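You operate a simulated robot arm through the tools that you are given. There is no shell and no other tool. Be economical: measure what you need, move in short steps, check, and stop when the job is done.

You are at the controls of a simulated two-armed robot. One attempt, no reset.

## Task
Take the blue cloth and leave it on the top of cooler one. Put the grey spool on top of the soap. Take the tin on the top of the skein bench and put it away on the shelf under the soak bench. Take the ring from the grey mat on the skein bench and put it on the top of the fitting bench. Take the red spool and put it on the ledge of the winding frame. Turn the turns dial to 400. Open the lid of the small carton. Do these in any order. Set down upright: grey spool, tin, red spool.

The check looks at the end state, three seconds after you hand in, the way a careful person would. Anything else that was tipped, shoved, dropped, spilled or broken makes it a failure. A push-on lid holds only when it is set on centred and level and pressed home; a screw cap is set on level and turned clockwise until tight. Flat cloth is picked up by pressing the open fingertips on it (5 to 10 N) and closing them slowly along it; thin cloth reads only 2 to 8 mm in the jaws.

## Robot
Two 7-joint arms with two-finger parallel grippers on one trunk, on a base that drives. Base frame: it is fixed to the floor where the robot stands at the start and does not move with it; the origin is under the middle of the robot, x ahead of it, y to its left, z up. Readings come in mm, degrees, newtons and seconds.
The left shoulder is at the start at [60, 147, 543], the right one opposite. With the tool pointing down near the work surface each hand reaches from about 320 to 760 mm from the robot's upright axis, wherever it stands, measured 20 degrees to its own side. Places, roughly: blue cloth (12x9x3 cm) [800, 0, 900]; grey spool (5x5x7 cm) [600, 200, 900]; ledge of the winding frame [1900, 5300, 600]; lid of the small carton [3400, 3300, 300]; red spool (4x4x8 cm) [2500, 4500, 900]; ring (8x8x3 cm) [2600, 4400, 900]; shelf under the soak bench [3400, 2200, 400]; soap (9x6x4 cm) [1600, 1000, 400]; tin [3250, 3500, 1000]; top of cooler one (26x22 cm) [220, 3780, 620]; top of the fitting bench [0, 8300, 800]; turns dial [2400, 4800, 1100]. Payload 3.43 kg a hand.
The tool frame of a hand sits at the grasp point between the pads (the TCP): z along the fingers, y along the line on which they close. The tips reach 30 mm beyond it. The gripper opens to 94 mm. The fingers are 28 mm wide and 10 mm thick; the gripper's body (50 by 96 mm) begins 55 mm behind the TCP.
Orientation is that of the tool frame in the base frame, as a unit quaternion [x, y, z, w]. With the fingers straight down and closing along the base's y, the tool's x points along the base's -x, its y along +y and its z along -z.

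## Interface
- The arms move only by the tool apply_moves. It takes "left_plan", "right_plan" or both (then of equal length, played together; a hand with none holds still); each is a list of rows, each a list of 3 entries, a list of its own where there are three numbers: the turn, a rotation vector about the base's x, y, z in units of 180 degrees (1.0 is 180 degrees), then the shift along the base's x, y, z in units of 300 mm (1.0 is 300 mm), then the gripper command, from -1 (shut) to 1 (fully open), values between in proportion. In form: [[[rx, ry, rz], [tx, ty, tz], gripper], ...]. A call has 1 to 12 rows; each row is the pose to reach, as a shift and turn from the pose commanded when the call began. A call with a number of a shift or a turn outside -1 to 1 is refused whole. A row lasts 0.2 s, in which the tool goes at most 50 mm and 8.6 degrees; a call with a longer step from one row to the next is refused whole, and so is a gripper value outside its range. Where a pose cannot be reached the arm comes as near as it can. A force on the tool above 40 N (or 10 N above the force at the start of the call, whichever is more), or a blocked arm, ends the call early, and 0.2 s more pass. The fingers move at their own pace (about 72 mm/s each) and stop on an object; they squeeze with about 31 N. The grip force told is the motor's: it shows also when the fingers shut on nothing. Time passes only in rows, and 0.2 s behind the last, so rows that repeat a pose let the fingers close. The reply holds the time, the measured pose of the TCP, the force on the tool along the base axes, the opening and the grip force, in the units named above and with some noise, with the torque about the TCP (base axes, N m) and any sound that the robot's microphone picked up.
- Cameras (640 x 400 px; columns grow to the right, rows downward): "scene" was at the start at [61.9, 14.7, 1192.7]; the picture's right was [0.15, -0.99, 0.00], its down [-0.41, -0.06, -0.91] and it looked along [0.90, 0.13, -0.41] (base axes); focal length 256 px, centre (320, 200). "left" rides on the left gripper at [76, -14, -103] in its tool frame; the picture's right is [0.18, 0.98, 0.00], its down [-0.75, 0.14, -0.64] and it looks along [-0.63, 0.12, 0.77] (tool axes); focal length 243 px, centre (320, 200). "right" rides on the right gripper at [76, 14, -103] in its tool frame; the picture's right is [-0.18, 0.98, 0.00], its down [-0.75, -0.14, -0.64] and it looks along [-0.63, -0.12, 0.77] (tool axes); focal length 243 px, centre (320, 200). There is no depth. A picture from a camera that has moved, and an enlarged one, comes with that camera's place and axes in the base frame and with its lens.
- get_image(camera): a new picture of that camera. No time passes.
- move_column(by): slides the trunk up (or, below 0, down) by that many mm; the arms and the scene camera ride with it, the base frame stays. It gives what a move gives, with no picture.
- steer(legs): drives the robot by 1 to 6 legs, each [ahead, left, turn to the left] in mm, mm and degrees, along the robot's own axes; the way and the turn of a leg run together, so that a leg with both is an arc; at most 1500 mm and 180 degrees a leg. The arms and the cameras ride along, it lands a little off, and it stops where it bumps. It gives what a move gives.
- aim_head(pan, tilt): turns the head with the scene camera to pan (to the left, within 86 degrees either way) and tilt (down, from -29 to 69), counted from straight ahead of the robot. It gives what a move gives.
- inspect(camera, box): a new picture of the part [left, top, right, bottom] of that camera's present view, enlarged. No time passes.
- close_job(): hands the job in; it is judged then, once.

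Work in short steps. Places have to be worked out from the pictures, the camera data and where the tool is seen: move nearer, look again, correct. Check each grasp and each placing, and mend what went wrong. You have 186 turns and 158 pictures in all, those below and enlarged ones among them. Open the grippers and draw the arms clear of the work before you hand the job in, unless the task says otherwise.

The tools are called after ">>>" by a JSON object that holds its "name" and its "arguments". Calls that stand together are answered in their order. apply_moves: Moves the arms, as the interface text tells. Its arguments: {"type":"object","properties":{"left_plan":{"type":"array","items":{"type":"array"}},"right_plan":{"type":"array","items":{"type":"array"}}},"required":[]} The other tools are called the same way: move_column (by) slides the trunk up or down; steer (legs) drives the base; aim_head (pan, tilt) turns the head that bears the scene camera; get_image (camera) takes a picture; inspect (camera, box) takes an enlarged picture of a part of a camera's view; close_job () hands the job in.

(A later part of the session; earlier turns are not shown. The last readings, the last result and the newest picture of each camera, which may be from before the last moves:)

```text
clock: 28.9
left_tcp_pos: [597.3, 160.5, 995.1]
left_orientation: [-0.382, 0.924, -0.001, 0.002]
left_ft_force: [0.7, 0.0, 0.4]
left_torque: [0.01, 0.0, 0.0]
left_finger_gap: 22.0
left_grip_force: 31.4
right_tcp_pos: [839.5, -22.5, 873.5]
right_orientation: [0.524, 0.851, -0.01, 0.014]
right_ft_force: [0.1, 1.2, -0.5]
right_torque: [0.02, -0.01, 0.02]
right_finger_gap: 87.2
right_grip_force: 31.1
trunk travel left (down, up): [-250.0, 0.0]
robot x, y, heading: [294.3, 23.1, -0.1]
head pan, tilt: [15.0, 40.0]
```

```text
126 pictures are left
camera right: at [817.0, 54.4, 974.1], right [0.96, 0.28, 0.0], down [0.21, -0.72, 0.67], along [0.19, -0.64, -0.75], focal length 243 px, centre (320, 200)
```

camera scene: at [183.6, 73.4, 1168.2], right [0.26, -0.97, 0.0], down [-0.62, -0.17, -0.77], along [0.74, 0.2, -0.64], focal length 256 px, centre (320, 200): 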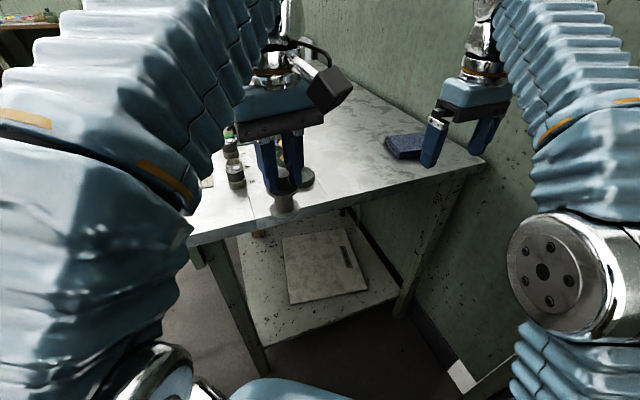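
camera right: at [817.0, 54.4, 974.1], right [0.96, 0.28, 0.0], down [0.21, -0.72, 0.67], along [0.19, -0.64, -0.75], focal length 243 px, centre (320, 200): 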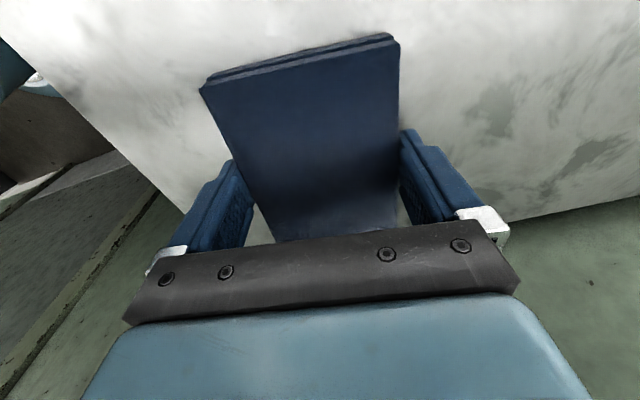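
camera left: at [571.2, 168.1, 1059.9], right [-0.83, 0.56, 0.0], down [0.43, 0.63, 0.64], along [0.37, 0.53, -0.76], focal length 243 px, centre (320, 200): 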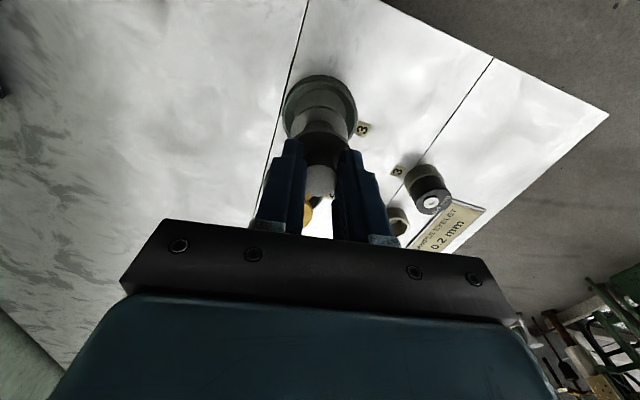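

Gripped at 87 mm. Lift and draw the cloth back toward the robot.

>>> {"name": "apply_moves", "arguments": {"right_plan": [[[0, 0, 0], [-0.01, 0, 0.06], -1], [[0, 0, 0], [-0.05, 0, 0.13], -1], [[0, 0, 0], [-0.13, -0.02, 0.2], -1], [[0, 0, 0], [-0.25, -0.04, 0.26], -1], [[0, 0, 0], [-0.38, -0.06, 0.33], -1], [[0, 0, 0], [-0.5, -0.1, 0.38], -1], [[0, 0, 0], [-0.6, -0.15, 0.4], -1]]}}

>>> {"name": "get_image", "arguments": {"camera": "scene"}}

```text
clock: 30.5
left_tcp_pos: [596.3, 160.4, 994.6]
left_orientation: [-0.382, 0.924, -0.001, 0.003]
left_ft_force: [-0.1, 0.8, -1.2]
left_torque: [-0.01, 0.03, 0.01]
left_finger_gap: 21.8
left_grip_force: 30.7
right_tcp_pos: [656.9, -67.7, 994.3]
right_orientation: [0.524, 0.851, -0.01, 0.014]
right_ft_force: [0.2, -0.2, -0.6]
right_torque: [-0.04, 0.04, -0.01]
right_finger_gap: 87.2
right_grip_force: 31.0
trunk travel left (down, up): [-250.0, 0.0]
robot x, y, heading: [291.7, 24.3, 0.2]
head pan, tilt: [15.0, 40.0]
```

```text
125 pictures are left
camera scene: at [346.5, 45.0, 1168.1], right [0.26, -0.97, 0.0], down [-0.62, -0.17, -0.77], along [0.74, 0.2, -0.64], focal length 256 px, centre (320, 200)
```

scene: 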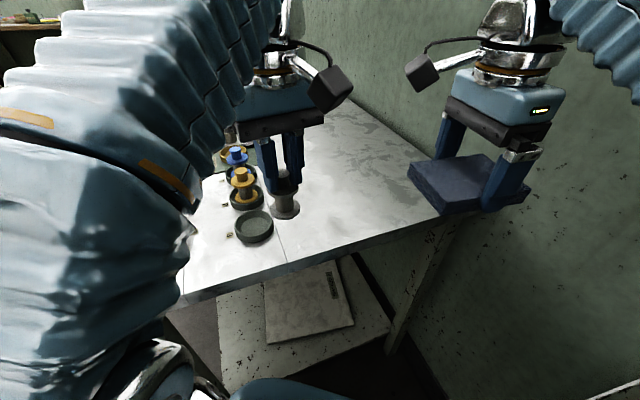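

Both items held. Now I back off and drive around the bench's left side into the aisle to look for the soap.

>>> {"name": "steer", "arguments": {"legs": [[-150, -128, 0], [-500, 585, 0], [0, 0, -10]]}}

>>> {"name": "aim_head", "arguments": {"pan": 0, "tilt": 25}}

>>> {"name": "get_image", "arguments": {"camera": "scene"}}

```text
clock: 36.5
left_tcp_pos: [-35.5, 546.8, 994.4]
left_orientation: [-0.294, 0.956, -0.001, 0.002]
left_ft_force: [-1.7, 0.2, -0.4]
left_torque: [0.0, -0.01, 0.03]
left_finger_gap: 21.4
left_grip_force: 31.3
right_tcp_pos: [-18.4, 310.1, 993.3]
right_orientation: [0.602, 0.798, -0.011, 0.012]
right_ft_force: [-0.6, -0.5, -1.2]
right_torque: [-0.01, 0.01, 0.02]
right_finger_gap: 87.1
right_grip_force: 31.0
trunk travel left (down, up): [-250.0, 0.0]
robot x, y, heading: [-363.4, 467.4, -10.7]
head pan, tilt: [15.0, 40.0]
```

```text
clock: 37.3
left_tcp_pos: [-37.2, 545.3, 993.7]
left_orientation: [-0.292, 0.956, -0.001, 0.002]
left_ft_force: [1.0, 0.4, -1.2]
left_torque: [0.01, -0.01, -0.01]
left_finger_gap: 21.6
left_grip_force: 31.7
right_tcp_pos: [-18.9, 310.7, 994.3]
right_orientation: [0.603, 0.798, -0.012, 0.013]
right_ft_force: [-0.7, 0.7, -1.0]
right_torque: [-0.01, -0.02, -0.03]
right_finger_gap: 86.9
right_grip_force: 31.0
trunk travel left (down, up): [-250.0, 0.0]
robot x, y, heading: [-363.3, 464.4, -10.9]
head pan, tilt: [0.0, 25.0]
```

```text
124 pictures are left
camera scene: at [-298.1, 455.2, 1191.4], right [-0.19, -0.98, 0.0], down [-0.42, 0.08, -0.91], along [0.89, -0.17, -0.42], focal length 256 px, centre (320, 200)
```

scene: 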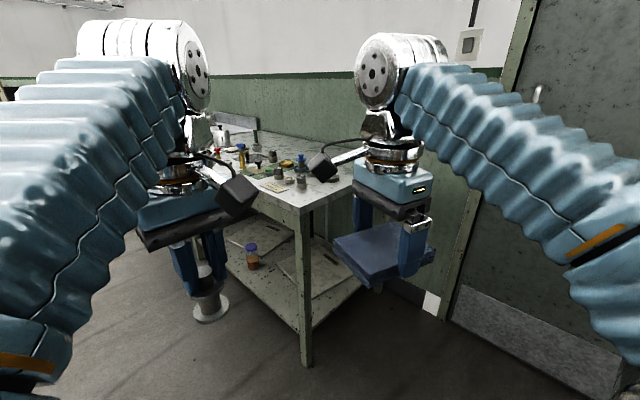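

Aisle is clear. I turn to face the bench squarely and slide left along it, with the head down toward the shelf.

>>> {"name": "steer", "arguments": {"legs": [[0, 0, -38.6], [0, 1500, 0]]}}

>>> {"name": "aim_head", "arguments": {"pan": 20, "tilt": 30}}

>>> {"name": "get_image", "arguments": {"camera": "scene"}}

```text
clock: 46.7
left_tcp_pos: [1116.0, 1331.1, 996.3]
left_orientation: [0.043, 0.999, -0.002, 0.003]
left_ft_force: [0.4, 0.2, 1.2]
left_torque: [0.01, -0.03, 0.02]
left_finger_gap: 21.7
left_grip_force: 31.1
right_tcp_pos: [980.5, 1138.2, 994.7]
right_orientation: [0.834, 0.552, -0.015, 0.008]
right_ft_force: [0.9, 0.4, -1.1]
right_torque: [-0.02, 0.01, -0.01]
right_finger_gap: 87.0
right_grip_force: 31.2
trunk travel left (down, up): [-250.0, 0.0]
robot x, y, heading: [811.5, 1469.2, -50.0]
head pan, tilt: [0.0, 25.0]
```

```text
clock: 47.5
left_tcp_pos: [1115.3, 1332.6, 994.9]
left_orientation: [0.043, 0.999, -0.003, 0.002]
left_ft_force: [-0.1, 0.1, 0.2]
left_torque: [0.0, 0.02, 0.0]
left_finger_gap: 21.5
left_grip_force: 31.4
right_tcp_pos: [980.7, 1138.4, 993.1]
right_orientation: [0.834, 0.551, -0.015, 0.007]
right_ft_force: [0.2, -0.1, -0.8]
right_torque: [0.02, 0.03, 0.03]
right_finger_gap: 86.9
right_grip_force: 31.0
trunk travel left (down, up): [-250.0, 0.0]
robot x, y, heading: [814.2, 1473.5, -49.7]
head pan, tilt: [20.0, 30.0]
```

```text
123 pictures are left
camera scene: at [874.0, 1452.6, 1183.5], right [-0.5, -0.87, 0.0], down [-0.43, 0.25, -0.87], along [0.75, -0.43, -0.5], focal length 256 px, centre (320, 200)
```

scene: 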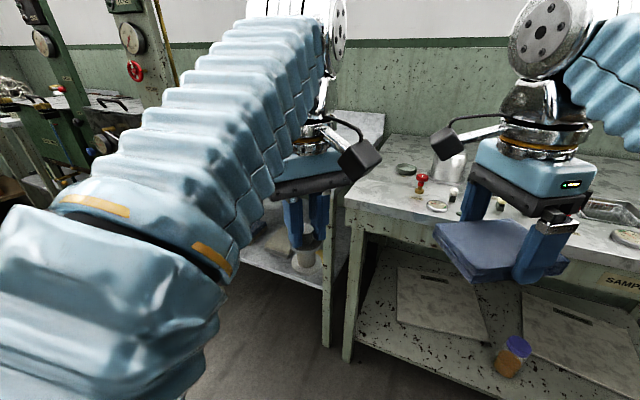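

A second, lower table adjoins on the left. I slide further left and look straight at it.

>>> {"name": "steer", "arguments": {"legs": [[-60, 450, 0]]}}

>>> {"name": "aim_head", "arguments": {"pan": -8, "tilt": 33}}

>>> {"name": "get_image", "arguments": {"camera": "scene"}}

```text
clock: 50.2
left_tcp_pos: [1413.7, 1654.9, 994.7]
left_orientation: [0.047, 0.999, -0.002, 0.002]
left_ft_force: [0.1, -0.8, 0.0]
left_torque: [0.0, 0.01, 0.01]
left_finger_gap: 21.5
left_grip_force: 31.3
right_tcp_pos: [1276.9, 1462.1, 995.1]
right_orientation: [0.837, 0.547, -0.016, 0.008]
right_ft_force: [-0.8, 0.5, -0.7]
right_torque: [-0.02, 0.03, 0.02]
right_finger_gap: 87.0
right_grip_force: 30.8
trunk travel left (down, up): [-250.0, 0.0]
robot x, y, heading: [1116.0, 1801.8, -50.4]
head pan, tilt: [20.0, 30.0]
```

```text
clock: 51.1
left_tcp_pos: [1413.6, 1655.7, 994.3]
left_orientation: [0.047, 0.999, -0.001, 0.001]
left_ft_force: [0.4, -0.5, -1.3]
left_torque: [0.0, 0.04, 0.02]
left_finger_gap: 21.4
left_grip_force: 31.3
right_tcp_pos: [1277.4, 1462.4, 994.7]
right_orientation: [0.837, 0.548, -0.015, 0.008]
right_ft_force: [0.0, 0.1, -0.4]
right_torque: [-0.02, 0.02, 0.03]
right_finger_gap: 87.0
right_grip_force: 31.2
trunk travel left (down, up): [-250.0, 0.0]
robot x, y, heading: [1114.5, 1799.7, -50.4]
head pan, tilt: [-8.0, 33.0]
```

```text
122 pictures are left
camera scene: at [1141.3, 1748.0, 1178.8], right [-0.85, -0.52, 0.0], down [-0.29, 0.46, -0.84], along [0.44, -0.71, -0.54], focal length 256 px, centre (320, 200)
```

scene: 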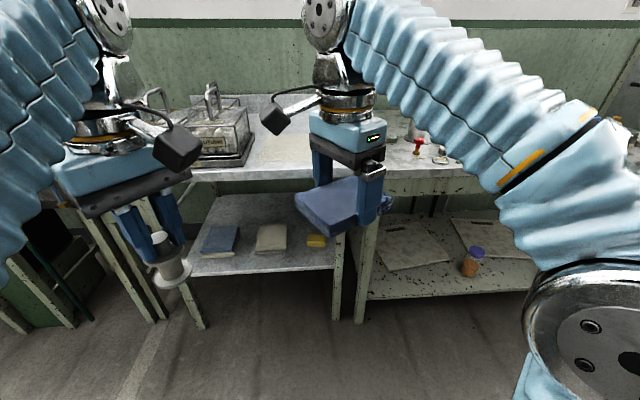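

On the shelf of the second bench there are a blue, a white and a yellow block; I zoom to see which is soap.

>>> {"name": "inspect", "arguments": {"camera": "scene", "box": [180, 170, 380, 300]}}

```text
3.08 times, centred on (280, 235) of scene
camera zoom: at [1141.3, 1748.0, 1178.8], right [-0.85, -0.52, 0.0], down [-0.29, 0.46, -0.84], along [0.44, -0.71, -0.54], focal length 787 px, centre (443, 92)
```

zoom: 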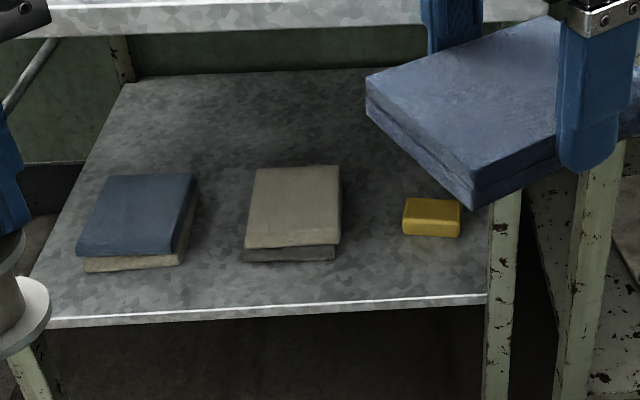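

The yellow block is the soap, on the lower shelf ~190 mm behind the tabletop's edge, so the spool must go in with an inclined hand. I'll set the spool on the tabletop edge first and regrasp. Drive closer and look.

>>> {"name": "steer", "arguments": {"legs": [[280, 0, 0]]}}

>>> {"name": "aim_head", "arguments": {"pan": 5, "tilt": 40}}

>>> {"name": "get_image", "arguments": {"camera": "scene"}}

>>> {"name": "get_image", "arguments": {"camera": "left"}}

```text
clock: 53.1
left_tcp_pos: [1589.1, 1442.9, 994.8]
left_orientation: [0.047, 0.999, -0.003, 0.002]
left_ft_force: [0.1, -0.3, -0.6]
left_torque: [0.02, 0.01, -0.01]
left_finger_gap: 21.7
left_grip_force: 31.1
right_tcp_pos: [1452.6, 1250.6, 994.9]
right_orientation: [0.837, 0.546, -0.015, 0.008]
right_ft_force: [0.4, 0.1, -0.1]
right_torque: [0.0, 0.02, 0.01]
right_finger_gap: 87.0
right_grip_force: 31.0
trunk travel left (down, up): [-250.0, 0.0]
robot x, y, heading: [1285.8, 1584.5, -50.3]
head pan, tilt: [-8.0, 33.0]
```

```text
clock: 53.8
left_tcp_pos: [1589.4, 1442.2, 994.9]
left_orientation: [0.047, 0.999, -0.002, 0.002]
left_ft_force: [0.6, -0.4, -0.6]
left_torque: [-0.04, 0.0, 0.0]
left_finger_gap: 21.4
left_grip_force: 30.9
right_tcp_pos: [1452.1, 1249.5, 995.1]
right_orientation: [0.837, 0.547, -0.015, 0.007]
right_ft_force: [-0.4, 1.0, -1.5]
right_torque: [0.03, 0.0, 0.02]
right_finger_gap: 87.0
right_grip_force: 30.6
trunk travel left (down, up): [-250.0, 0.0]
robot x, y, heading: [1286.9, 1584.5, -50.4]
head pan, tilt: [5.0, 40.0]
```

```text
120 pictures are left
camera scene: at [1329.9, 1550.6, 1168.1], right [-0.71, -0.7, 0.0], down [-0.45, 0.46, -0.77], along [0.54, -0.55, -0.64], focal length 256 px, centre (320, 200)
```

scene: 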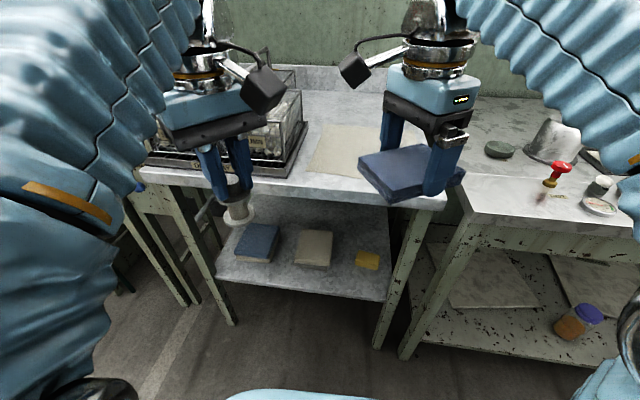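

```text
119 pictures are left
camera left: at [1511.8, 1436.4, 1096.3], right [-0.09, 1.0, 0.0], down [0.76, 0.07, 0.64], along [0.64, 0.06, -0.76], focal length 243 px, centre (320, 200)
```

left: 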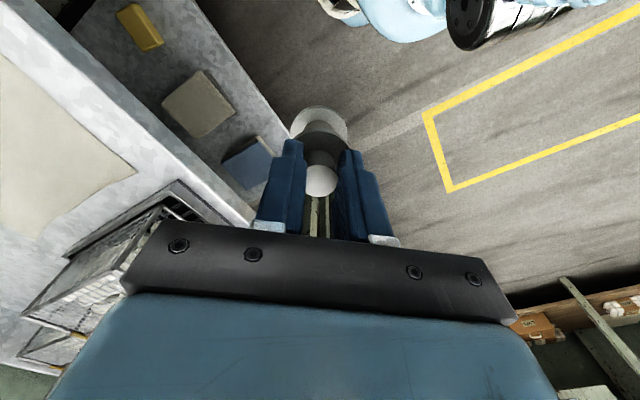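

Triangulation: tabletop z≈833, soap top ≈(1600,1041,437), shelf and tabletop edges flush ~125 mm in front of the soap. I shift the base right and ahead so the spool's temporary spot is at the left arm's comfortable side.

>>> {"name": "steer", "arguments": {"legs": [[55, -120, 0]]}}

>>> {"name": "get_image", "arguments": {"camera": "left"}}

```text
clock: 55.1
left_tcp_pos: [1530.0, 1321.3, 993.8]
left_orientation: [0.049, 0.999, -0.002, 0.001]
left_ft_force: [0.5, 0.1, -0.4]
left_torque: [0.0, 0.01, 0.01]
left_finger_gap: 21.7
left_grip_force: 31.2
right_tcp_pos: [1392.6, 1129.6, 993.8]
right_orientation: [0.838, 0.546, -0.015, 0.008]
right_ft_force: [0.7, -0.3, -0.5]
right_torque: [-0.04, -0.05, -0.02]
right_finger_gap: 86.9
right_grip_force: 30.6
trunk travel left (down, up): [-250.0, 0.0]
robot x, y, heading: [1230.0, 1467.9, -50.6]
head pan, tilt: [5.0, 40.0]
```

```text
118 pictures are left
camera left: at [1453.3, 1315.6, 1096.3], right [-0.09, 1.0, 0.0], down [0.76, 0.07, 0.64], along [0.64, 0.05, -0.76], focal length 243 px, centre (320, 200)
```

left: 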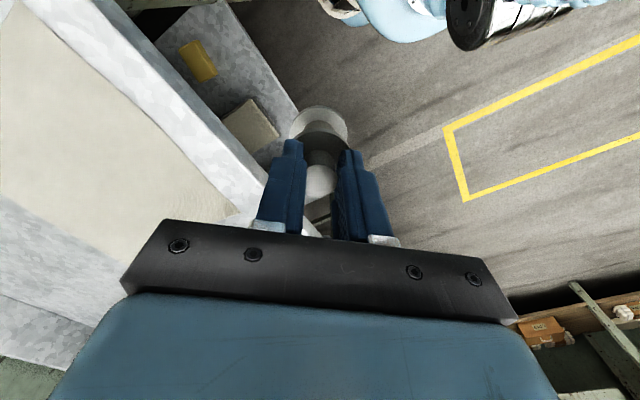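

I carry the spool over the tabletop to about (1648,1164) at a safe height.

>>> {"name": "apply_moves", "arguments": {"left_plan": [[[0, 0, 0], [0.08, -0.105, -0.03], -1], [[0, 0, 0], [0.16, -0.21, -0.07], -1], [[0, 0, 0], [0.24, -0.315, -0.11], -1], [[0, 0, 0], [0.32, -0.42, -0.15], -1], [[0, 0, 0], [0.393, -0.523, -0.19], -1], [[0, 0, 0], [0.393, -0.523, -0.19], -1]]}}

>>> {"name": "get_image", "arguments": {"camera": "left"}}

>>> {"name": "get_image", "arguments": {"camera": "scene"}}

```text
clock: 56.5
left_tcp_pos: [1651.4, 1160.4, 938.0]
left_orientation: [0.05, 0.999, -0.002, 0.002]
left_ft_force: [-0.3, -0.1, -1.2]
left_torque: [0.01, 0.0, 0.04]
left_finger_gap: 21.7
left_grip_force: 30.6
right_tcp_pos: [1393.8, 1128.5, 994.4]
right_orientation: [0.838, 0.546, -0.014, 0.007]
right_ft_force: [-0.1, 0.3, -1.0]
right_torque: [0.0, 0.02, -0.02]
right_finger_gap: 86.9
right_grip_force: 30.8
trunk travel left (down, up): [-250.0, 0.0]
robot x, y, heading: [1230.4, 1465.7, -50.5]
head pan, tilt: [5.0, 40.0]
```

```text
117 pictures are left
camera left: at [1575.0, 1155.1, 1039.3], right [-0.09, 1.0, 0.0], down [0.76, 0.07, 0.64], along [0.64, 0.05, -0.77], focal length 243 px, centre (320, 200)
```

left: 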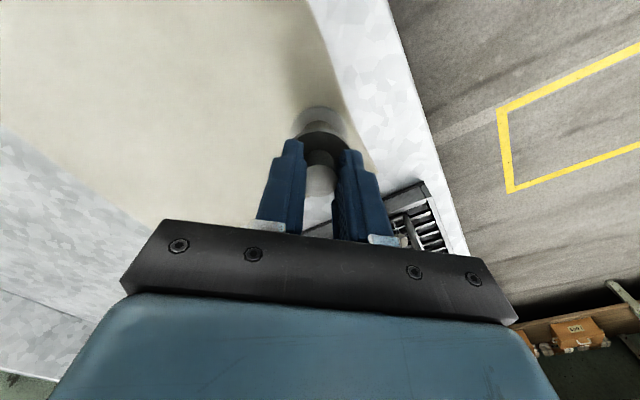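

```text
116 pictures are left
camera scene: at [1272.0, 1429.9, 1168.1], right [-0.71, -0.7, 0.0], down [-0.45, 0.46, -0.77], along [0.54, -0.55, -0.64], focal length 256 px, centre (320, 200)
```

scene: 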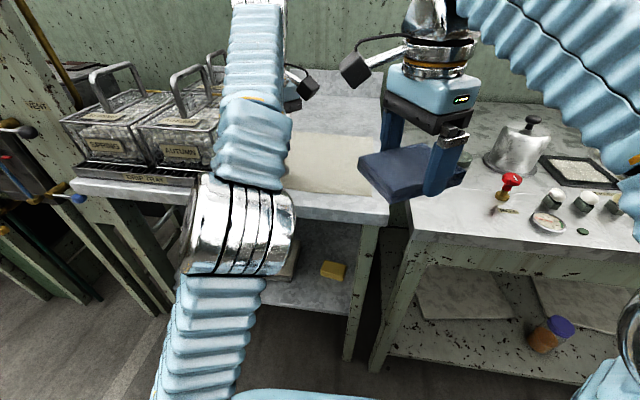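

Lower slowly until contact.

>>> {"name": "apply_moves", "arguments": {"left_plan": [[[0, 0, 0], [0, 0, -0.04], -1], [[0, 0, 0], [0, 0, -0.06], -1], [[0, 0, 0], [0, 0, -0.07], -1], [[0, 0, 0], [0, 0, -0.075], -1]]}}

```text
clock: 57.5
left_tcp_pos: [1648.9, 1162.4, 916.8]
left_orientation: [0.05, 0.999, -0.003, 0.003]
left_ft_force: [0.5, -1.9, 11.0]
left_torque: [-0.08, -0.04, -0.01]
left_finger_gap: 21.8
left_grip_force: 31.0
right_tcp_pos: [1392.9, 1128.2, 993.1]
right_orientation: [0.838, 0.545, -0.015, 0.008]
right_ft_force: [-0.9, 0.1, -0.3]
right_torque: [-0.01, -0.01, 0.01]
right_finger_gap: 87.2
right_grip_force: 31.0
trunk travel left (down, up): [-250.0, 0.0]
robot x, y, heading: [1228.7, 1465.7, -50.8]
head pan, tilt: [5.0, 40.0]
```

Contact (11 N). Release gently and rise straight up.

>>> {"name": "apply_moves", "arguments": {"left_plan": [[[0, 0, 0], [0, 0, 0.003], -0.8], [[0, 0, 0], [0, 0, 0.003], -0.4], [[0, 0, 0], [0, 0, 0.003], 0.0], [[0, 0, 0], [0, 0, 0.003], 0.0], [[0, 0, 0], [0, 0, 0.05], 0.0], [[0, 0, 0], [-0.08, 0.1, 0.12], 0.0], [[0, 0, 0], [-0.17, 0.2, 0.2], 0.0], [[0, 0, 0], [-0.25, 0.3, 0.25], 0.0], [[0, 0, 0], [-0.33, 0.4, 0.25], 0.0]]}}

>>> {"name": "get_image", "arguments": {"camera": "scene"}}

```text
clock: 59.5
left_tcp_pos: [1551.5, 1288.3, 990.3]
left_orientation: [0.049, 0.999, -0.001, 0.002]
left_ft_force: [0.7, 0.4, -0.2]
left_torque: [0.03, 0.07, 0.01]
left_finger_gap: 46.9
left_grip_force: 0.1
right_tcp_pos: [1392.4, 1130.3, 994.6]
right_orientation: [0.838, 0.545, -0.015, 0.007]
right_ft_force: [0.5, 0.3, 0.0]
right_torque: [-0.01, 0.03, -0.01]
right_finger_gap: 87.0
right_grip_force: 31.1
trunk travel left (down, up): [-250.0, 0.0]
robot x, y, heading: [1230.1, 1467.7, -50.7]
head pan, tilt: [5.0, 40.0]
```

```text
115 pictures are left
camera scene: at [1271.9, 1430.1, 1168.1], right [-0.71, -0.7, 0.0], down [-0.45, 0.46, -0.77], along [0.54, -0.55, -0.64], focal length 256 px, centre (320, 200)
```

scene: 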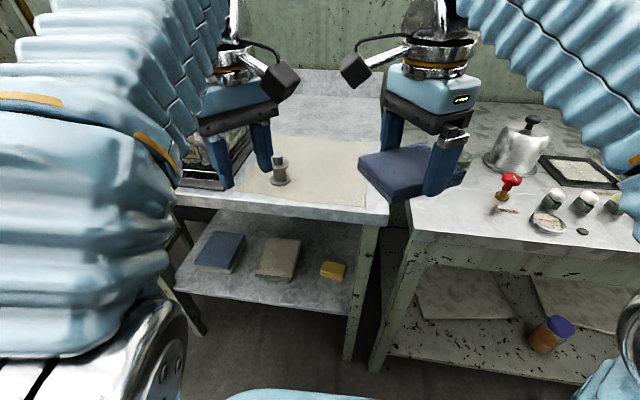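

Spool stands upright on the tabletop. Now I square the left hand's yaw to the robot heading, moving slightly ahead.

>>> {"name": "apply_moves", "arguments": {"left_plan": [[[0, 0, -0.042], [0.02, -0.03, 0], 0.0], [[0, 0, -0.084], [0.04, -0.06, 0], 0.0], [[0, 0, -0.126], [0.06, -0.09, -0.02], 0.0], [[0, 0, -0.168], [0.08, -0.12, -0.05], 0.0], [[0, 0, -0.21], [0.1, -0.14, -0.08], 0.0], [[0, 0, -0.25], [0.127, -0.155, -0.1], 0.0]]}}

>>> {"name": "apply_moves", "arguments": {"left_plan": [[[-0.0322, -0.0264, 0], [0, 0, 0], 0.0], [[-0.0644, -0.0528, 0], [0, 0, 0], 0.0], [[-0.0966, -0.0792, 0], [0, 0, 0], 0.0], [[-0.1288, -0.1056, 0], [0, 0, 0], 0.0], [[-0.161, -0.132, 0], [0, 0, 0], 0.0], [[-0.1932, -0.1584, 0], [0, 0, 0], 0.0], [[-0.2254, -0.1848, 0], [0, 0, 0], 0.0], [[-0.2577, -0.2113, 0], [0, 0, 0], 0.0]]}}

>>> {"name": "get_image", "arguments": {"camera": "left"}}

>>> {"name": "get_image", "arguments": {"camera": "scene"}}

```text
clock: 60.9
left_tcp_pos: [1588.9, 1237.6, 959.8]
left_orientation: [0.428, 0.904, -0.003, 0.001]
left_ft_force: [-0.2, 0.0, 0.3]
left_torque: [-0.02, 0.03, -0.02]
left_finger_gap: 47.0
left_grip_force: 0.2
right_tcp_pos: [1391.7, 1129.3, 994.4]
right_orientation: [0.838, 0.545, -0.014, 0.007]
right_ft_force: [0.1, 0.6, -1.2]
right_torque: [0.0, 0.0, -0.04]
right_finger_gap: 87.0
right_grip_force: 30.9
trunk travel left (down, up): [-250.0, 0.0]
robot x, y, heading: [1231.6, 1463.1, -50.9]
head pan, tilt: [5.0, 40.0]
```

```text
clock: 62.7
left_tcp_pos: [1587.2, 1237.9, 959.5]
left_orientation: [0.37, 0.781, -0.216, 0.453]
left_ft_force: [-0.8, -0.6, 0.5]
left_torque: [0.01, 0.03, 0.01]
left_finger_gap: 47.0
left_grip_force: 0.2
right_tcp_pos: [1393.3, 1129.6, 994.5]
right_orientation: [0.838, 0.546, -0.015, 0.008]
right_ft_force: [0.4, 0.6, -0.1]
right_torque: [0.01, 0.01, 0.01]
right_finger_gap: 86.8
right_grip_force: 30.8
trunk travel left (down, up): [-250.0, 0.0]
robot x, y, heading: [1229.5, 1465.4, -50.5]
head pan, tilt: [5.0, 40.0]
```

```text
114 pictures are left
camera left: at [1496.9, 1327.9, 944.4], right [0.7, 0.69, -0.16], down [-0.01, 0.23, 0.97], along [0.71, -0.68, 0.17], focal length 243 px, centre (320, 200)
```

left: 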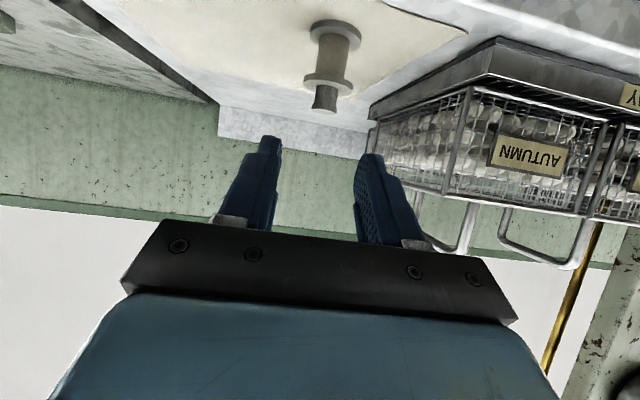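

```text
113 pictures are left
camera scene: at [1271.7, 1430.2, 1168.1], right [-0.71, -0.7, 0.0], down [-0.45, 0.46, -0.77], along [0.54, -0.55, -0.64], focal length 256 px, centre (320, 200)
```

scene: 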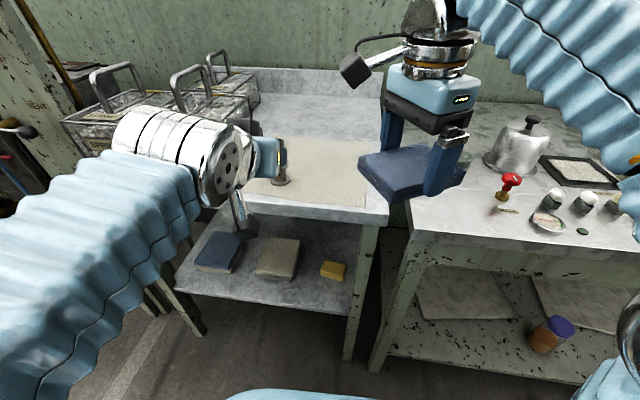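

The hand is inclined 60° forward and sees the spool well; stub top at about (1651,1166,902). I advance so the fingers straddle the stub.

>>> {"name": "apply_moves", "arguments": {"left_plan": [[[0, 0, 0], [0.06, -0.07, -0.04], 0.0], [[0, 0, 0], [0.12, -0.14, -0.09], 0.0], [[0, 0, 0], [0.165, -0.19, -0.135], 0.0], [[0, 0, 0], [0.165, -0.19, -0.135], 0.0]]}}

>>> {"name": "get_image", "arguments": {"camera": "left"}}

```text
clock: 63.7
left_tcp_pos: [1638.1, 1180.9, 918.6]
left_orientation: [0.37, 0.782, -0.216, 0.453]
left_ft_force: [0.3, -0.3, 0.0]
left_torque: [-0.01, 0.02, 0.02]
left_finger_gap: 46.8
left_grip_force: 0.1
right_tcp_pos: [1393.1, 1128.3, 995.1]
right_orientation: [0.838, 0.545, -0.015, 0.008]
right_ft_force: [0.6, 0.9, -1.0]
right_torque: [0.02, 0.02, 0.0]
right_finger_gap: 86.8
right_grip_force: 30.5
trunk travel left (down, up): [-250.0, 0.0]
robot x, y, heading: [1227.8, 1468.1, -50.8]
head pan, tilt: [5.0, 40.0]
```

```text
112 pictures are left
camera left: at [1547.3, 1270.8, 903.3], right [0.7, 0.69, -0.16], down [0.0, 0.23, 0.97], along [0.71, -0.68, 0.17], focal length 243 px, centre (320, 200)
```

left: 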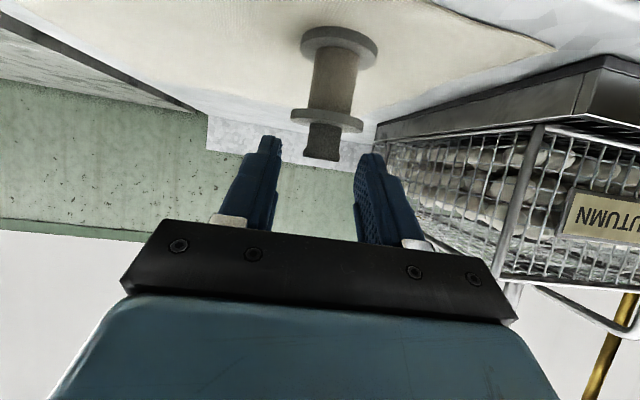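

Stub is centred laterally; I edge forward 8 mm and down 8 mm, then close.

>>> {"name": "apply_moves", "arguments": {"left_plan": [[[0, 0, 0], [0.017, -0.02, -0.027], 0.0], [[0, 0, 0], [0.017, -0.02, -0.027], 0.0], [[0, 0, 0], [0.017, -0.02, -0.027], -0.3], [[0, 0, 0], [0.017, -0.02, -0.027], -0.6], [[0, 0, 0], [0.017, -0.02, -0.027], -1], [[0, 0, 0], [0.017, -0.02, -0.027], -1]]}}

>>> {"name": "get_image", "arguments": {"camera": "left"}}

```text
clock: 65.1
left_tcp_pos: [1642.8, 1174.3, 911.9]
left_orientation: [0.371, 0.781, -0.217, 0.453]
left_ft_force: [-0.9, 0.1, 7.2]
left_torque: [-0.15, -0.09, -0.02]
left_finger_gap: 21.7
left_grip_force: 31.1
right_tcp_pos: [1391.4, 1129.9, 994.3]
right_orientation: [0.838, 0.545, -0.014, 0.008]
right_ft_force: [0.1, 0.8, -1.1]
right_torque: [0.02, 0.02, -0.03]
right_finger_gap: 87.0
right_grip_force: 31.2
trunk travel left (down, up): [-250.0, 0.0]
robot x, y, heading: [1231.3, 1468.0, -50.7]
head pan, tilt: [5.0, 40.0]
```

```text
111 pictures are left
camera left: at [1551.5, 1264.6, 895.6], right [0.7, 0.69, -0.16], down [-0.01, 0.23, 0.97], along [0.71, -0.68, 0.17], focal length 243 px, centre (320, 200)
```

left: 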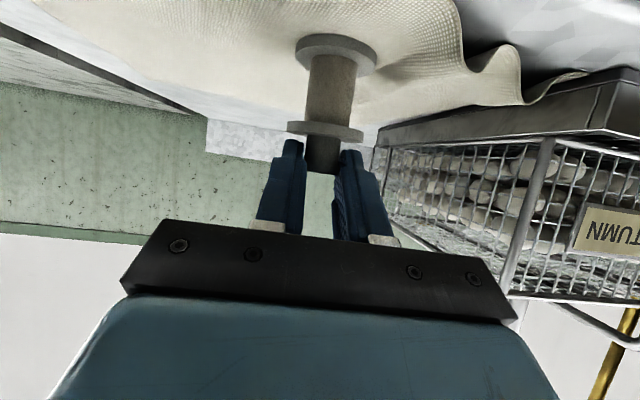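

Gripped. The mat turns out to be soft cloth and shows ripples; I lift the spool gently straight up and look.

>>> {"name": "apply_moves", "arguments": {"left_plan": [[[0, 0, 0], [0, 0, 0.04], -1], [[0, 0, 0], [0, 0, 0.1], -1], [[0, 0, 0], [0, 0, 0.15], -1], [[0, 0, 0], [0, 0, 0.15], -1]]}}

>>> {"name": "get_image", "arguments": {"camera": "scene"}}

>>> {"name": "get_image", "arguments": {"camera": "left"}}

```text
clock: 66.1
left_tcp_pos: [1642.4, 1174.6, 955.9]
left_orientation: [0.37, 0.782, -0.215, 0.453]
left_ft_force: [0.6, -0.6, 0.6]
left_torque: [0.02, -0.01, 0.01]
left_finger_gap: 21.7
left_grip_force: 30.7
right_tcp_pos: [1392.9, 1128.9, 994.1]
right_orientation: [0.838, 0.545, -0.015, 0.007]
right_ft_force: [0.8, -0.2, 0.2]
right_torque: [-0.02, 0.03, -0.01]
right_finger_gap: 87.0
right_grip_force: 31.1
trunk travel left (down, up): [-250.0, 0.0]
robot x, y, heading: [1231.3, 1468.7, -50.3]
head pan, tilt: [5.0, 40.0]
```

```text
110 pictures are left
camera scene: at [1271.7, 1430.3, 1168.1], right [-0.71, -0.7, 0.0], down [-0.45, 0.46, -0.77], along [0.54, -0.55, -0.64], focal length 256 px, centre (320, 200)
```

scene: 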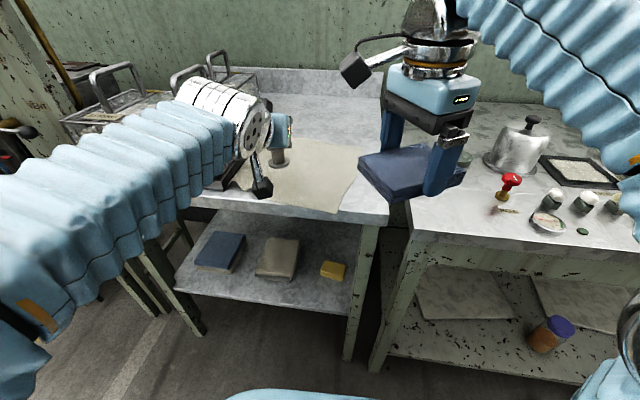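

```text
109 pictures are left
camera left: at [1551.1, 1265.5, 941.1], right [0.7, 0.69, -0.16], down [0.0, 0.23, 0.97], along [0.71, -0.68, 0.17], focal length 243 px, centre (320, 200)
```

left: 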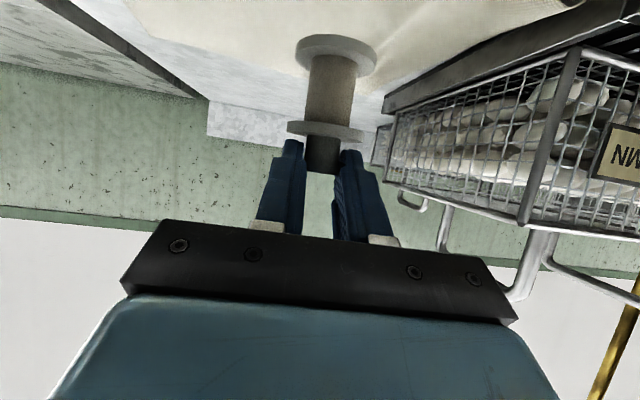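

The spool is held upright in the inclined hand. I back the robot off so it clears the tabletop, then lower it in front of the shelf.

>>> {"name": "steer", "arguments": {"legs": [[-170, -60, 0]]}}

>>> {"name": "apply_moves", "arguments": {"left_plan": [[[0, 0, -0.02], [0, 0, -0.15], -1], [[0, 0, -0.04], [0, 0, -0.3], -1], [[0, 0, -0.06], [0, 0, -0.45], -1], [[0, 0, -0.08], [0, 0, -0.6], -1], [[0, 0, -0.083], [0, 0, -0.75], -1], [[0, 0, -0.083], [0, 0, -0.9], -1], [[0, 0, -0.083], [0, 0, -0.95], -1]]}}

>>> {"name": "get_image", "arguments": {"camera": "scene"}}

```text
clock: 67.6
left_tcp_pos: [1486.8, 1268.4, 956.9]
left_orientation: [0.372, 0.781, -0.217, 0.453]
left_ft_force: [0.4, -0.6, -0.6]
left_torque: [-0.01, 0.04, -0.01]
left_finger_gap: 21.7
left_grip_force: 30.8
right_tcp_pos: [1237.3, 1223.6, 994.8]
right_orientation: [0.839, 0.544, -0.014, 0.008]
right_ft_force: [-0.5, 0.3, -1.4]
right_torque: [-0.01, 0.01, 0.02]
right_finger_gap: 87.3
right_grip_force: 30.6
trunk travel left (down, up): [-250.0, 0.0]
robot x, y, heading: [1076.5, 1564.8, -50.9]
head pan, tilt: [5.0, 40.0]
```

```text
clock: 69.2
left_tcp_pos: [1485.1, 1271.2, 672.1]
left_orientation: [0.47, 0.726, -0.273, 0.42]
left_ft_force: [0.3, 0.5, -0.3]
left_torque: [0.02, 0.0, -0.01]
left_finger_gap: 21.6
left_grip_force: 30.7
right_tcp_pos: [1237.6, 1223.7, 992.9]
right_orientation: [0.838, 0.545, -0.016, 0.007]
right_ft_force: [0.6, 0.1, -0.2]
right_torque: [0.02, 0.01, -0.04]
right_finger_gap: 86.8
right_grip_force: 31.0
trunk travel left (down, up): [-250.0, 0.0]
robot x, y, heading: [1077.6, 1561.5, -50.8]
head pan, tilt: [5.0, 40.0]
```

```text
108 pictures are left
camera scene: at [1117.0, 1525.3, 1168.1], right [-0.72, -0.7, 0.0], down [-0.45, 0.46, -0.77], along [0.53, -0.55, -0.64], focal length 256 px, centre (320, 200)
```

scene: 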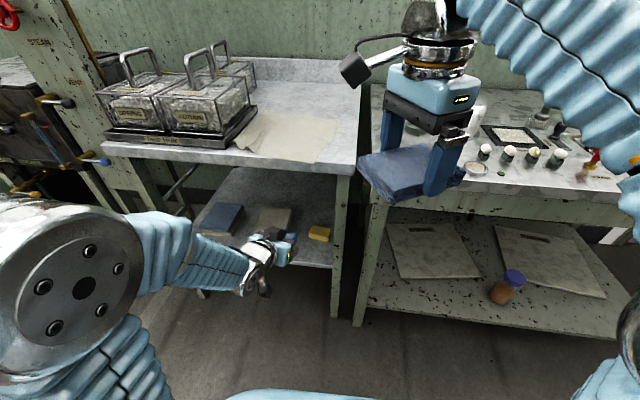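

Continue lowering to z≈545 and shift the hand right to line up with the soap, then check with the wrist camera.

>>> {"name": "apply_moves", "arguments": {"left_plan": [[[0, 0, 0], [-0.03, -0.03, -0.14], -1], [[0, 0, 0], [-0.07, -0.06, -0.28], -1], [[0, 0, 0], [-0.11, -0.09, -0.42], -1], [[0, 0, 0], [-0.145, -0.118, -0.42], -1], [[0, 0, 0], [-0.145, -0.118, -0.42], -1]]}}

>>> {"name": "get_image", "arguments": {"camera": "left"}}

>>> {"name": "inspect", "arguments": {"camera": "scene", "box": [200, 170, 400, 300]}}

```text
clock: 70.4
left_tcp_pos: [1443.4, 1234.0, 546.0]
left_orientation: [0.471, 0.726, -0.274, 0.42]
left_ft_force: [1.0, -0.2, 0.4]
left_torque: [0.0, 0.01, -0.04]
left_finger_gap: 21.5
left_grip_force: 31.3
right_tcp_pos: [1237.2, 1224.2, 993.8]
right_orientation: [0.839, 0.544, -0.015, 0.008]
right_ft_force: [-0.4, -0.2, -0.4]
right_torque: [0.0, -0.01, -0.02]
right_finger_gap: 87.0
right_grip_force: 31.2
trunk travel left (down, up): [-250.0, 0.0]
robot x, y, heading: [1077.5, 1563.3, -50.8]
head pan, tilt: [5.0, 40.0]
```

```text
107 pictures are left
camera left: at [1378.8, 1344.9, 529.8], right [0.86, 0.48, -0.16], down [0.06, 0.23, 0.97], along [0.51, -0.85, 0.17], focal length 243 px, centre (320, 200)
```

left: 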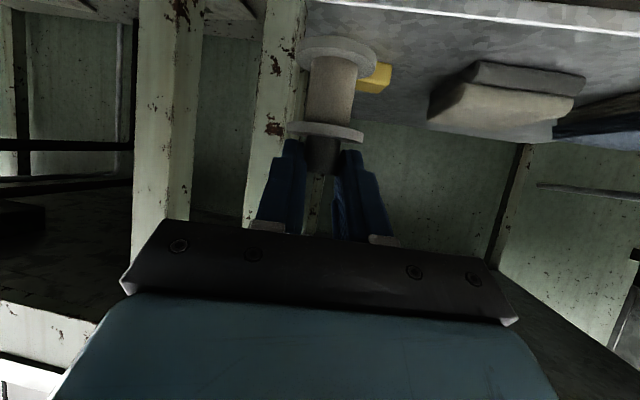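

```text
3.08 times, centred on (300, 235) of scene
camera zoom: at [1116.9, 1525.2, 1168.1], right [-0.72, -0.7, 0.0], down [-0.45, 0.46, -0.77], along [0.53, -0.55, -0.64], focal length 787 px, centre (382, 92)
```

zoom: 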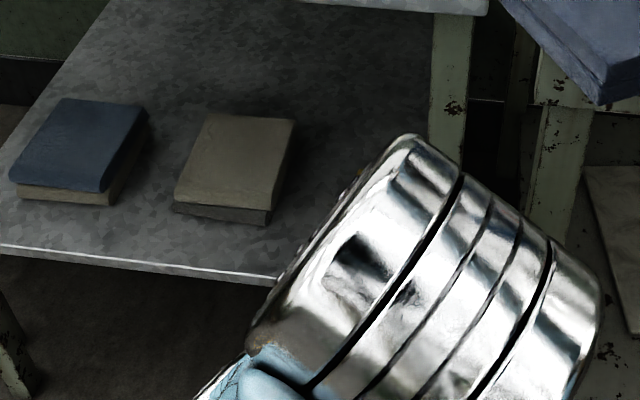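

Soap position agrees with the estimate (centre ≈(1600,1037)). Drive 165 mm ahead under the tabletop, then check.

>>> {"name": "steer", "arguments": {"legs": [[165, 0, 0]]}}

>>> {"name": "get_image", "arguments": {"camera": "left"}}

>>> {"name": "get_image", "arguments": {"camera": "scene"}}

```text
clock: 71.9
left_tcp_pos: [1550.7, 1105.0, 545.8]
left_orientation: [0.468, 0.727, -0.272, 0.421]
left_ft_force: [0.7, -1.2, -0.9]
left_torque: [0.0, -0.01, -0.04]
left_finger_gap: 21.4
left_grip_force: 31.1
right_tcp_pos: [1345.2, 1094.4, 993.8]
right_orientation: [0.838, 0.546, -0.015, 0.007]
right_ft_force: [0.0, 0.9, -0.5]
right_torque: [-0.02, -0.04, 0.01]
right_finger_gap: 86.9
right_grip_force: 31.2
trunk travel left (down, up): [-250.0, 0.0]
robot x, y, heading: [1180.7, 1428.3, -50.4]
head pan, tilt: [5.0, 40.0]
```

```text
105 pictures are left
camera left: at [1486.4, 1215.8, 530.1], right [0.86, 0.49, -0.16], down [0.06, 0.23, 0.97], along [0.51, -0.84, 0.17], focal length 243 px, centre (320, 200)
```

left: 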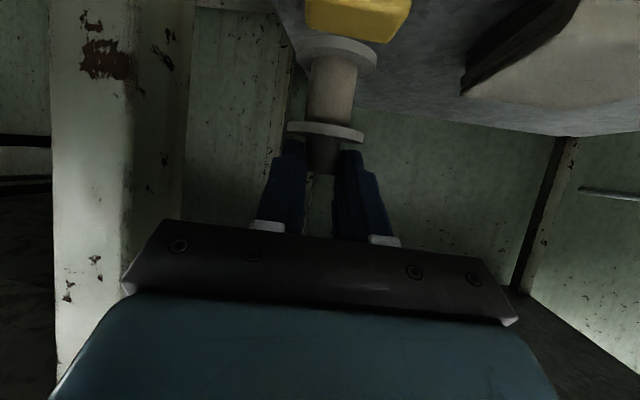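

```text
104 pictures are left
camera scene: at [1223.7, 1395.1, 1168.1], right [-0.71, -0.7, 0.0], down [-0.45, 0.46, -0.77], along [0.54, -0.55, -0.64], focal length 256 px, centre (320, 200)
```

scene: 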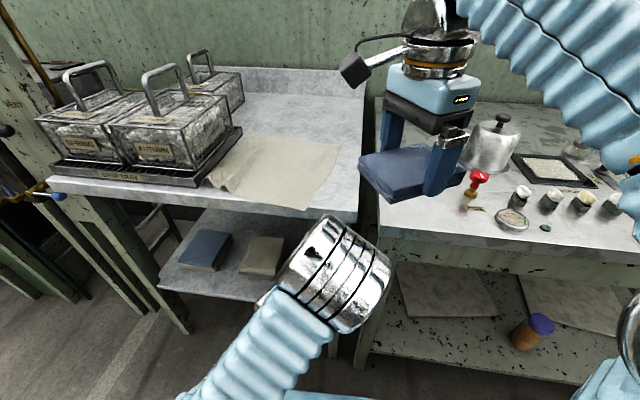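

Re-triangulating with better baselines: soap top z≈402, centre ≈(1613,1012). I extend the hand forward ~100 mm at this height and look again.

>>> {"name": "apply_moves", "arguments": {"left_plan": [[[0, 0, 0], [0.06, -0.09, 0], -1], [[0, 0, 0], [0.12, -0.18, -0.02], -1], [[0, 0, 0], [0.175, -0.25, -0.06], -1], [[0, 0, 0], [0.175, -0.25, -0.06], -1]]}}

>>> {"name": "get_image", "arguments": {"camera": "left"}}

>>> {"name": "get_image", "arguments": {"camera": "scene"}}

```text
clock: 72.9
left_tcp_pos: [1604.7, 1029.6, 530.9]
left_orientation: [0.469, 0.727, -0.273, 0.42]
left_ft_force: [0.2, -0.4, -0.4]
left_torque: [0.03, 0.01, 0.02]
left_finger_gap: 21.4
left_grip_force: 30.9
right_tcp_pos: [1345.0, 1094.5, 993.5]
right_orientation: [0.838, 0.546, -0.015, 0.008]
right_ft_force: [0.7, 0.2, -0.5]
right_torque: [0.0, 0.01, 0.0]
right_finger_gap: 87.1
right_grip_force: 31.3
trunk travel left (down, up): [-250.0, 0.0]
robot x, y, heading: [1186.4, 1430.0, -50.6]
head pan, tilt: [5.0, 40.0]
```

```text
103 pictures are left
camera left: at [1540.4, 1140.4, 514.2], right [0.86, 0.49, -0.16], down [0.06, 0.23, 0.97], along [0.51, -0.84, 0.17], focal length 243 px, centre (320, 200)
```

left: 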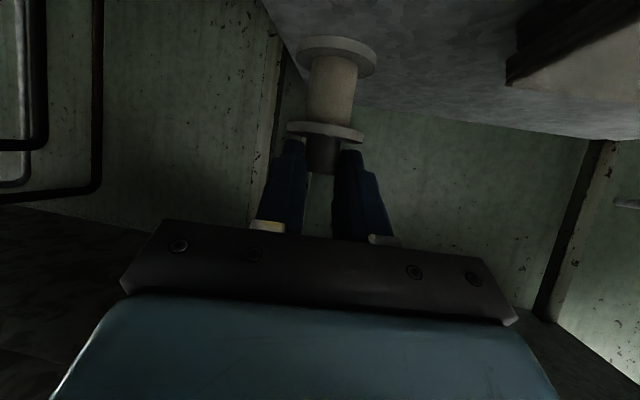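

```text
102 pictures are left
camera scene: at [1223.9, 1394.9, 1168.1], right [-0.71, -0.7, 0.0], down [-0.45, 0.46, -0.77], along [0.54, -0.55, -0.64], focal length 256 px, centre (320, 200)
```

scene: 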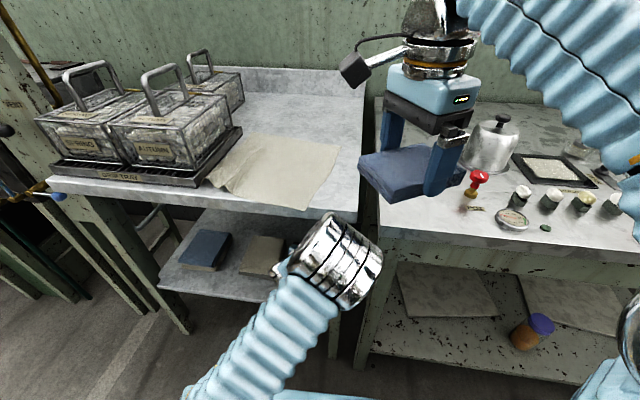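

The soap is now below the camera's view; I rely on the estimate. Fine shift (+3,−7) and lower, watching for contact near TCP z≈477.

>>> {"name": "apply_moves", "arguments": {"left_plan": [[[0, 0, 0], [0.01, -0.022, -0.06], -1], [[0, 0, 0], [0.01, -0.022, -0.11], -1], [[0, 0, 0], [0.01, -0.022, -0.14], -1], [[0, 0, 0], [0.01, -0.022, -0.155], -1], [[0, 0, 0], [0.01, -0.022, -0.165], -1]]}}

```text
clock: 74.1
left_tcp_pos: [1607.1, 1022.4, 481.8]
left_orientation: [0.467, 0.726, -0.274, 0.423]
left_ft_force: [1.6, 1.8, 23.4]
left_torque: [-0.09, -0.2, 0.05]
left_finger_gap: 21.6
left_grip_force: 30.7
right_tcp_pos: [1344.5, 1094.3, 996.5]
right_orientation: [0.837, 0.546, -0.014, 0.008]
right_ft_force: [-0.5, 0.4, -0.3]
right_torque: [0.0, 0.0, -0.05]
right_finger_gap: 86.9
right_grip_force: 31.2
trunk travel left (down, up): [-250.0, 0.0]
robot x, y, heading: [1183.6, 1429.5, -50.5]
head pan, tilt: [5.0, 40.0]
```

Contact at z≈482, matching the soap top. Ease off, release slowly, and retreat along the finger axis.

>>> {"name": "apply_moves", "arguments": {"left_plan": [[[0, 0, 0], [0, 0, 0.004], -1], [[0, 0, 0], [0, 0, 0.004], -0.8], [[0, 0, 0], [0, 0, 0.004], -0.5], [[0, 0, 0], [0, 0, 0.004], -0.2], [[0, 0, 0], [0, 0, 0.004], -0.2], [[0, 0, 0], [-0.03, 0.07, 0.05], -0.2], [[0, 0, 0], [-0.07, 0.16, 0.1], -0.2], [[0, 0, 0], [-0.12, 0.28, 0.17], -0.2], [[0, 0, 0], [-0.17, 0.4, 0.2], -0.2]]}}

>>> {"name": "get_image", "arguments": {"camera": "left"}}

```text
clock: 76.1
left_tcp_pos: [1564.6, 1127.7, 532.4]
left_orientation: [0.469, 0.727, -0.273, 0.421]
left_ft_force: [-0.5, 0.4, -0.9]
left_torque: [0.02, 0.01, -0.02]
left_finger_gap: 37.8
left_grip_force: 0.1
left hand out of reach, approached as far as the arm can: row 9
right_tcp_pos: [1344.9, 1094.0, 994.1]
right_orientation: [0.838, 0.546, -0.015, 0.007]
right_ft_force: [-1.1, -0.3, -1.5]
right_torque: [-0.03, 0.01, -0.04]
right_finger_gap: 86.9
right_grip_force: 31.2
trunk travel left (down, up): [-250.0, 0.0]
robot x, y, heading: [1184.3, 1429.8, -50.6]
head pan, tilt: [5.0, 40.0]
```

```text
101 pictures are left
camera left: at [1499.1, 1236.5, 516.6], right [0.86, 0.49, -0.16], down [0.06, 0.22, 0.97], along [0.51, -0.84, 0.17], focal length 243 px, centre (320, 200)
```

left: 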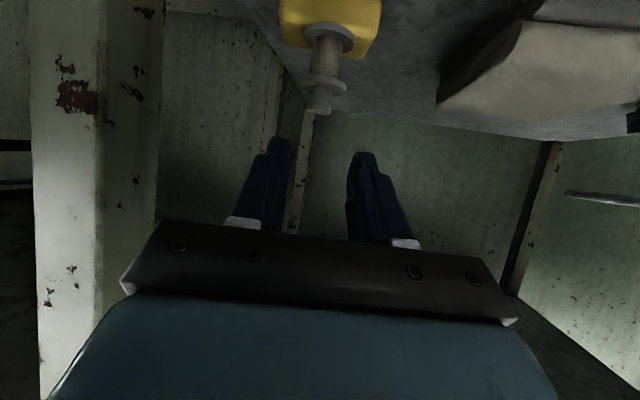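

The grey spool stands centred on the soap. I back away, then restore the left arm to a downward posture.

>>> {"name": "steer", "arguments": {"legs": [[-300, 0, 0]]}}

>>> {"name": "apply_moves", "arguments": {"left_plan": [[[0.03, 0.014, 0], [0, 0, 0.14], 0], [[0.065, 0.03, 0], [0, 0, 0.28], 0], [[0.1, 0.045, 0], [0, 0, 0.42], 0], [[0.13, 0.06, 0], [0, 0, 0.56], 0], [[0.165, 0.075, 0], [0, 0, 0.7], 0], [[0.2, 0.09, 0], [0, 0, 0.84], 0], [[0.235, 0.107, 0], [0, 0, 0.98], 0], [[0.27, 0.122, 0], [0, 0, 1.0], 0], [[0.3037, 0.1377, 0], [0, 0, 1.0], 0]]}}

>>> {"name": "aim_head", "arguments": {"pan": 0, "tilt": 20}}

>>> {"name": "get_image", "arguments": {"camera": "scene"}}

```text
clock: 78.1
left_tcp_pos: [1374.3, 1354.2, 531.9]
left_orientation: [0.471, 0.726, -0.274, 0.42]
left_ft_force: [1.1, -0.3, 0.2]
left_torque: [-0.01, 0.03, 0.01]
left_finger_gap: 37.6
left_grip_force: 0.1
right_tcp_pos: [1154.7, 1322.9, 995.0]
right_orientation: [0.839, 0.544, -0.015, 0.007]
right_ft_force: [0.4, -0.3, 0.2]
right_torque: [0.04, 0.0, 0.01]
right_finger_gap: 86.9
right_grip_force: 31.1
trunk travel left (down, up): [-250.0, 0.0]
robot x, y, heading: [992.6, 1662.2, -51.0]
head pan, tilt: [5.0, 40.0]
```

```text
clock: 80.1
left_tcp_pos: [1374.5, 1355.9, 831.9]
left_orientation: [0.543, 0.84, -0.003, -0.001]
left_ft_force: [-1.0, -0.1, 1.1]
left_torque: [-0.01, -0.02, 0.01]
left_finger_gap: 47.1
left_grip_force: 0.1
right_tcp_pos: [1154.8, 1324.1, 994.1]
right_orientation: [0.839, 0.544, -0.016, 0.007]
right_ft_force: [0.0, 0.0, 0.1]
right_torque: [0.0, 0.0, 0.01]
right_finger_gap: 86.7
right_grip_force: 30.8
trunk travel left (down, up): [-250.0, 0.0]
robot x, y, heading: [994.7, 1666.4, -50.9]
head pan, tilt: [5.0, 40.0]
```

```text
clock: 81.0
left_tcp_pos: [1375.3, 1355.3, 832.1]
left_orientation: [0.542, 0.84, -0.005, 0.0]
left_ft_force: [0.5, 0.3, -0.2]
left_torque: [-0.02, 0.0, 0.02]
left_finger_gap: 47.0
left_grip_force: 0.1
right_tcp_pos: [1153.8, 1323.3, 993.9]
right_orientation: [0.839, 0.544, -0.015, 0.007]
right_ft_force: [0.3, -0.4, -1.0]
right_torque: [0.0, 0.01, -0.02]
right_finger_gap: 87.0
right_grip_force: 31.4
trunk travel left (down, up): [-250.0, 0.0]
robot x, y, heading: [995.1, 1660.4, -50.9]
head pan, tilt: [0.0, 20.0]
```

```text
100 pictures are left
camera scene: at [1034.3, 1614.5, 1199.4], right [-0.78, -0.63, 0.0], down [-0.22, 0.27, -0.94], along [0.59, -0.73, -0.34], focal length 256 px, centre (320, 200)
```

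scene: 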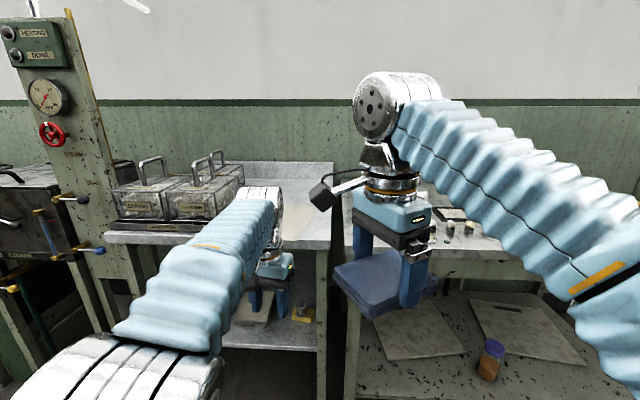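

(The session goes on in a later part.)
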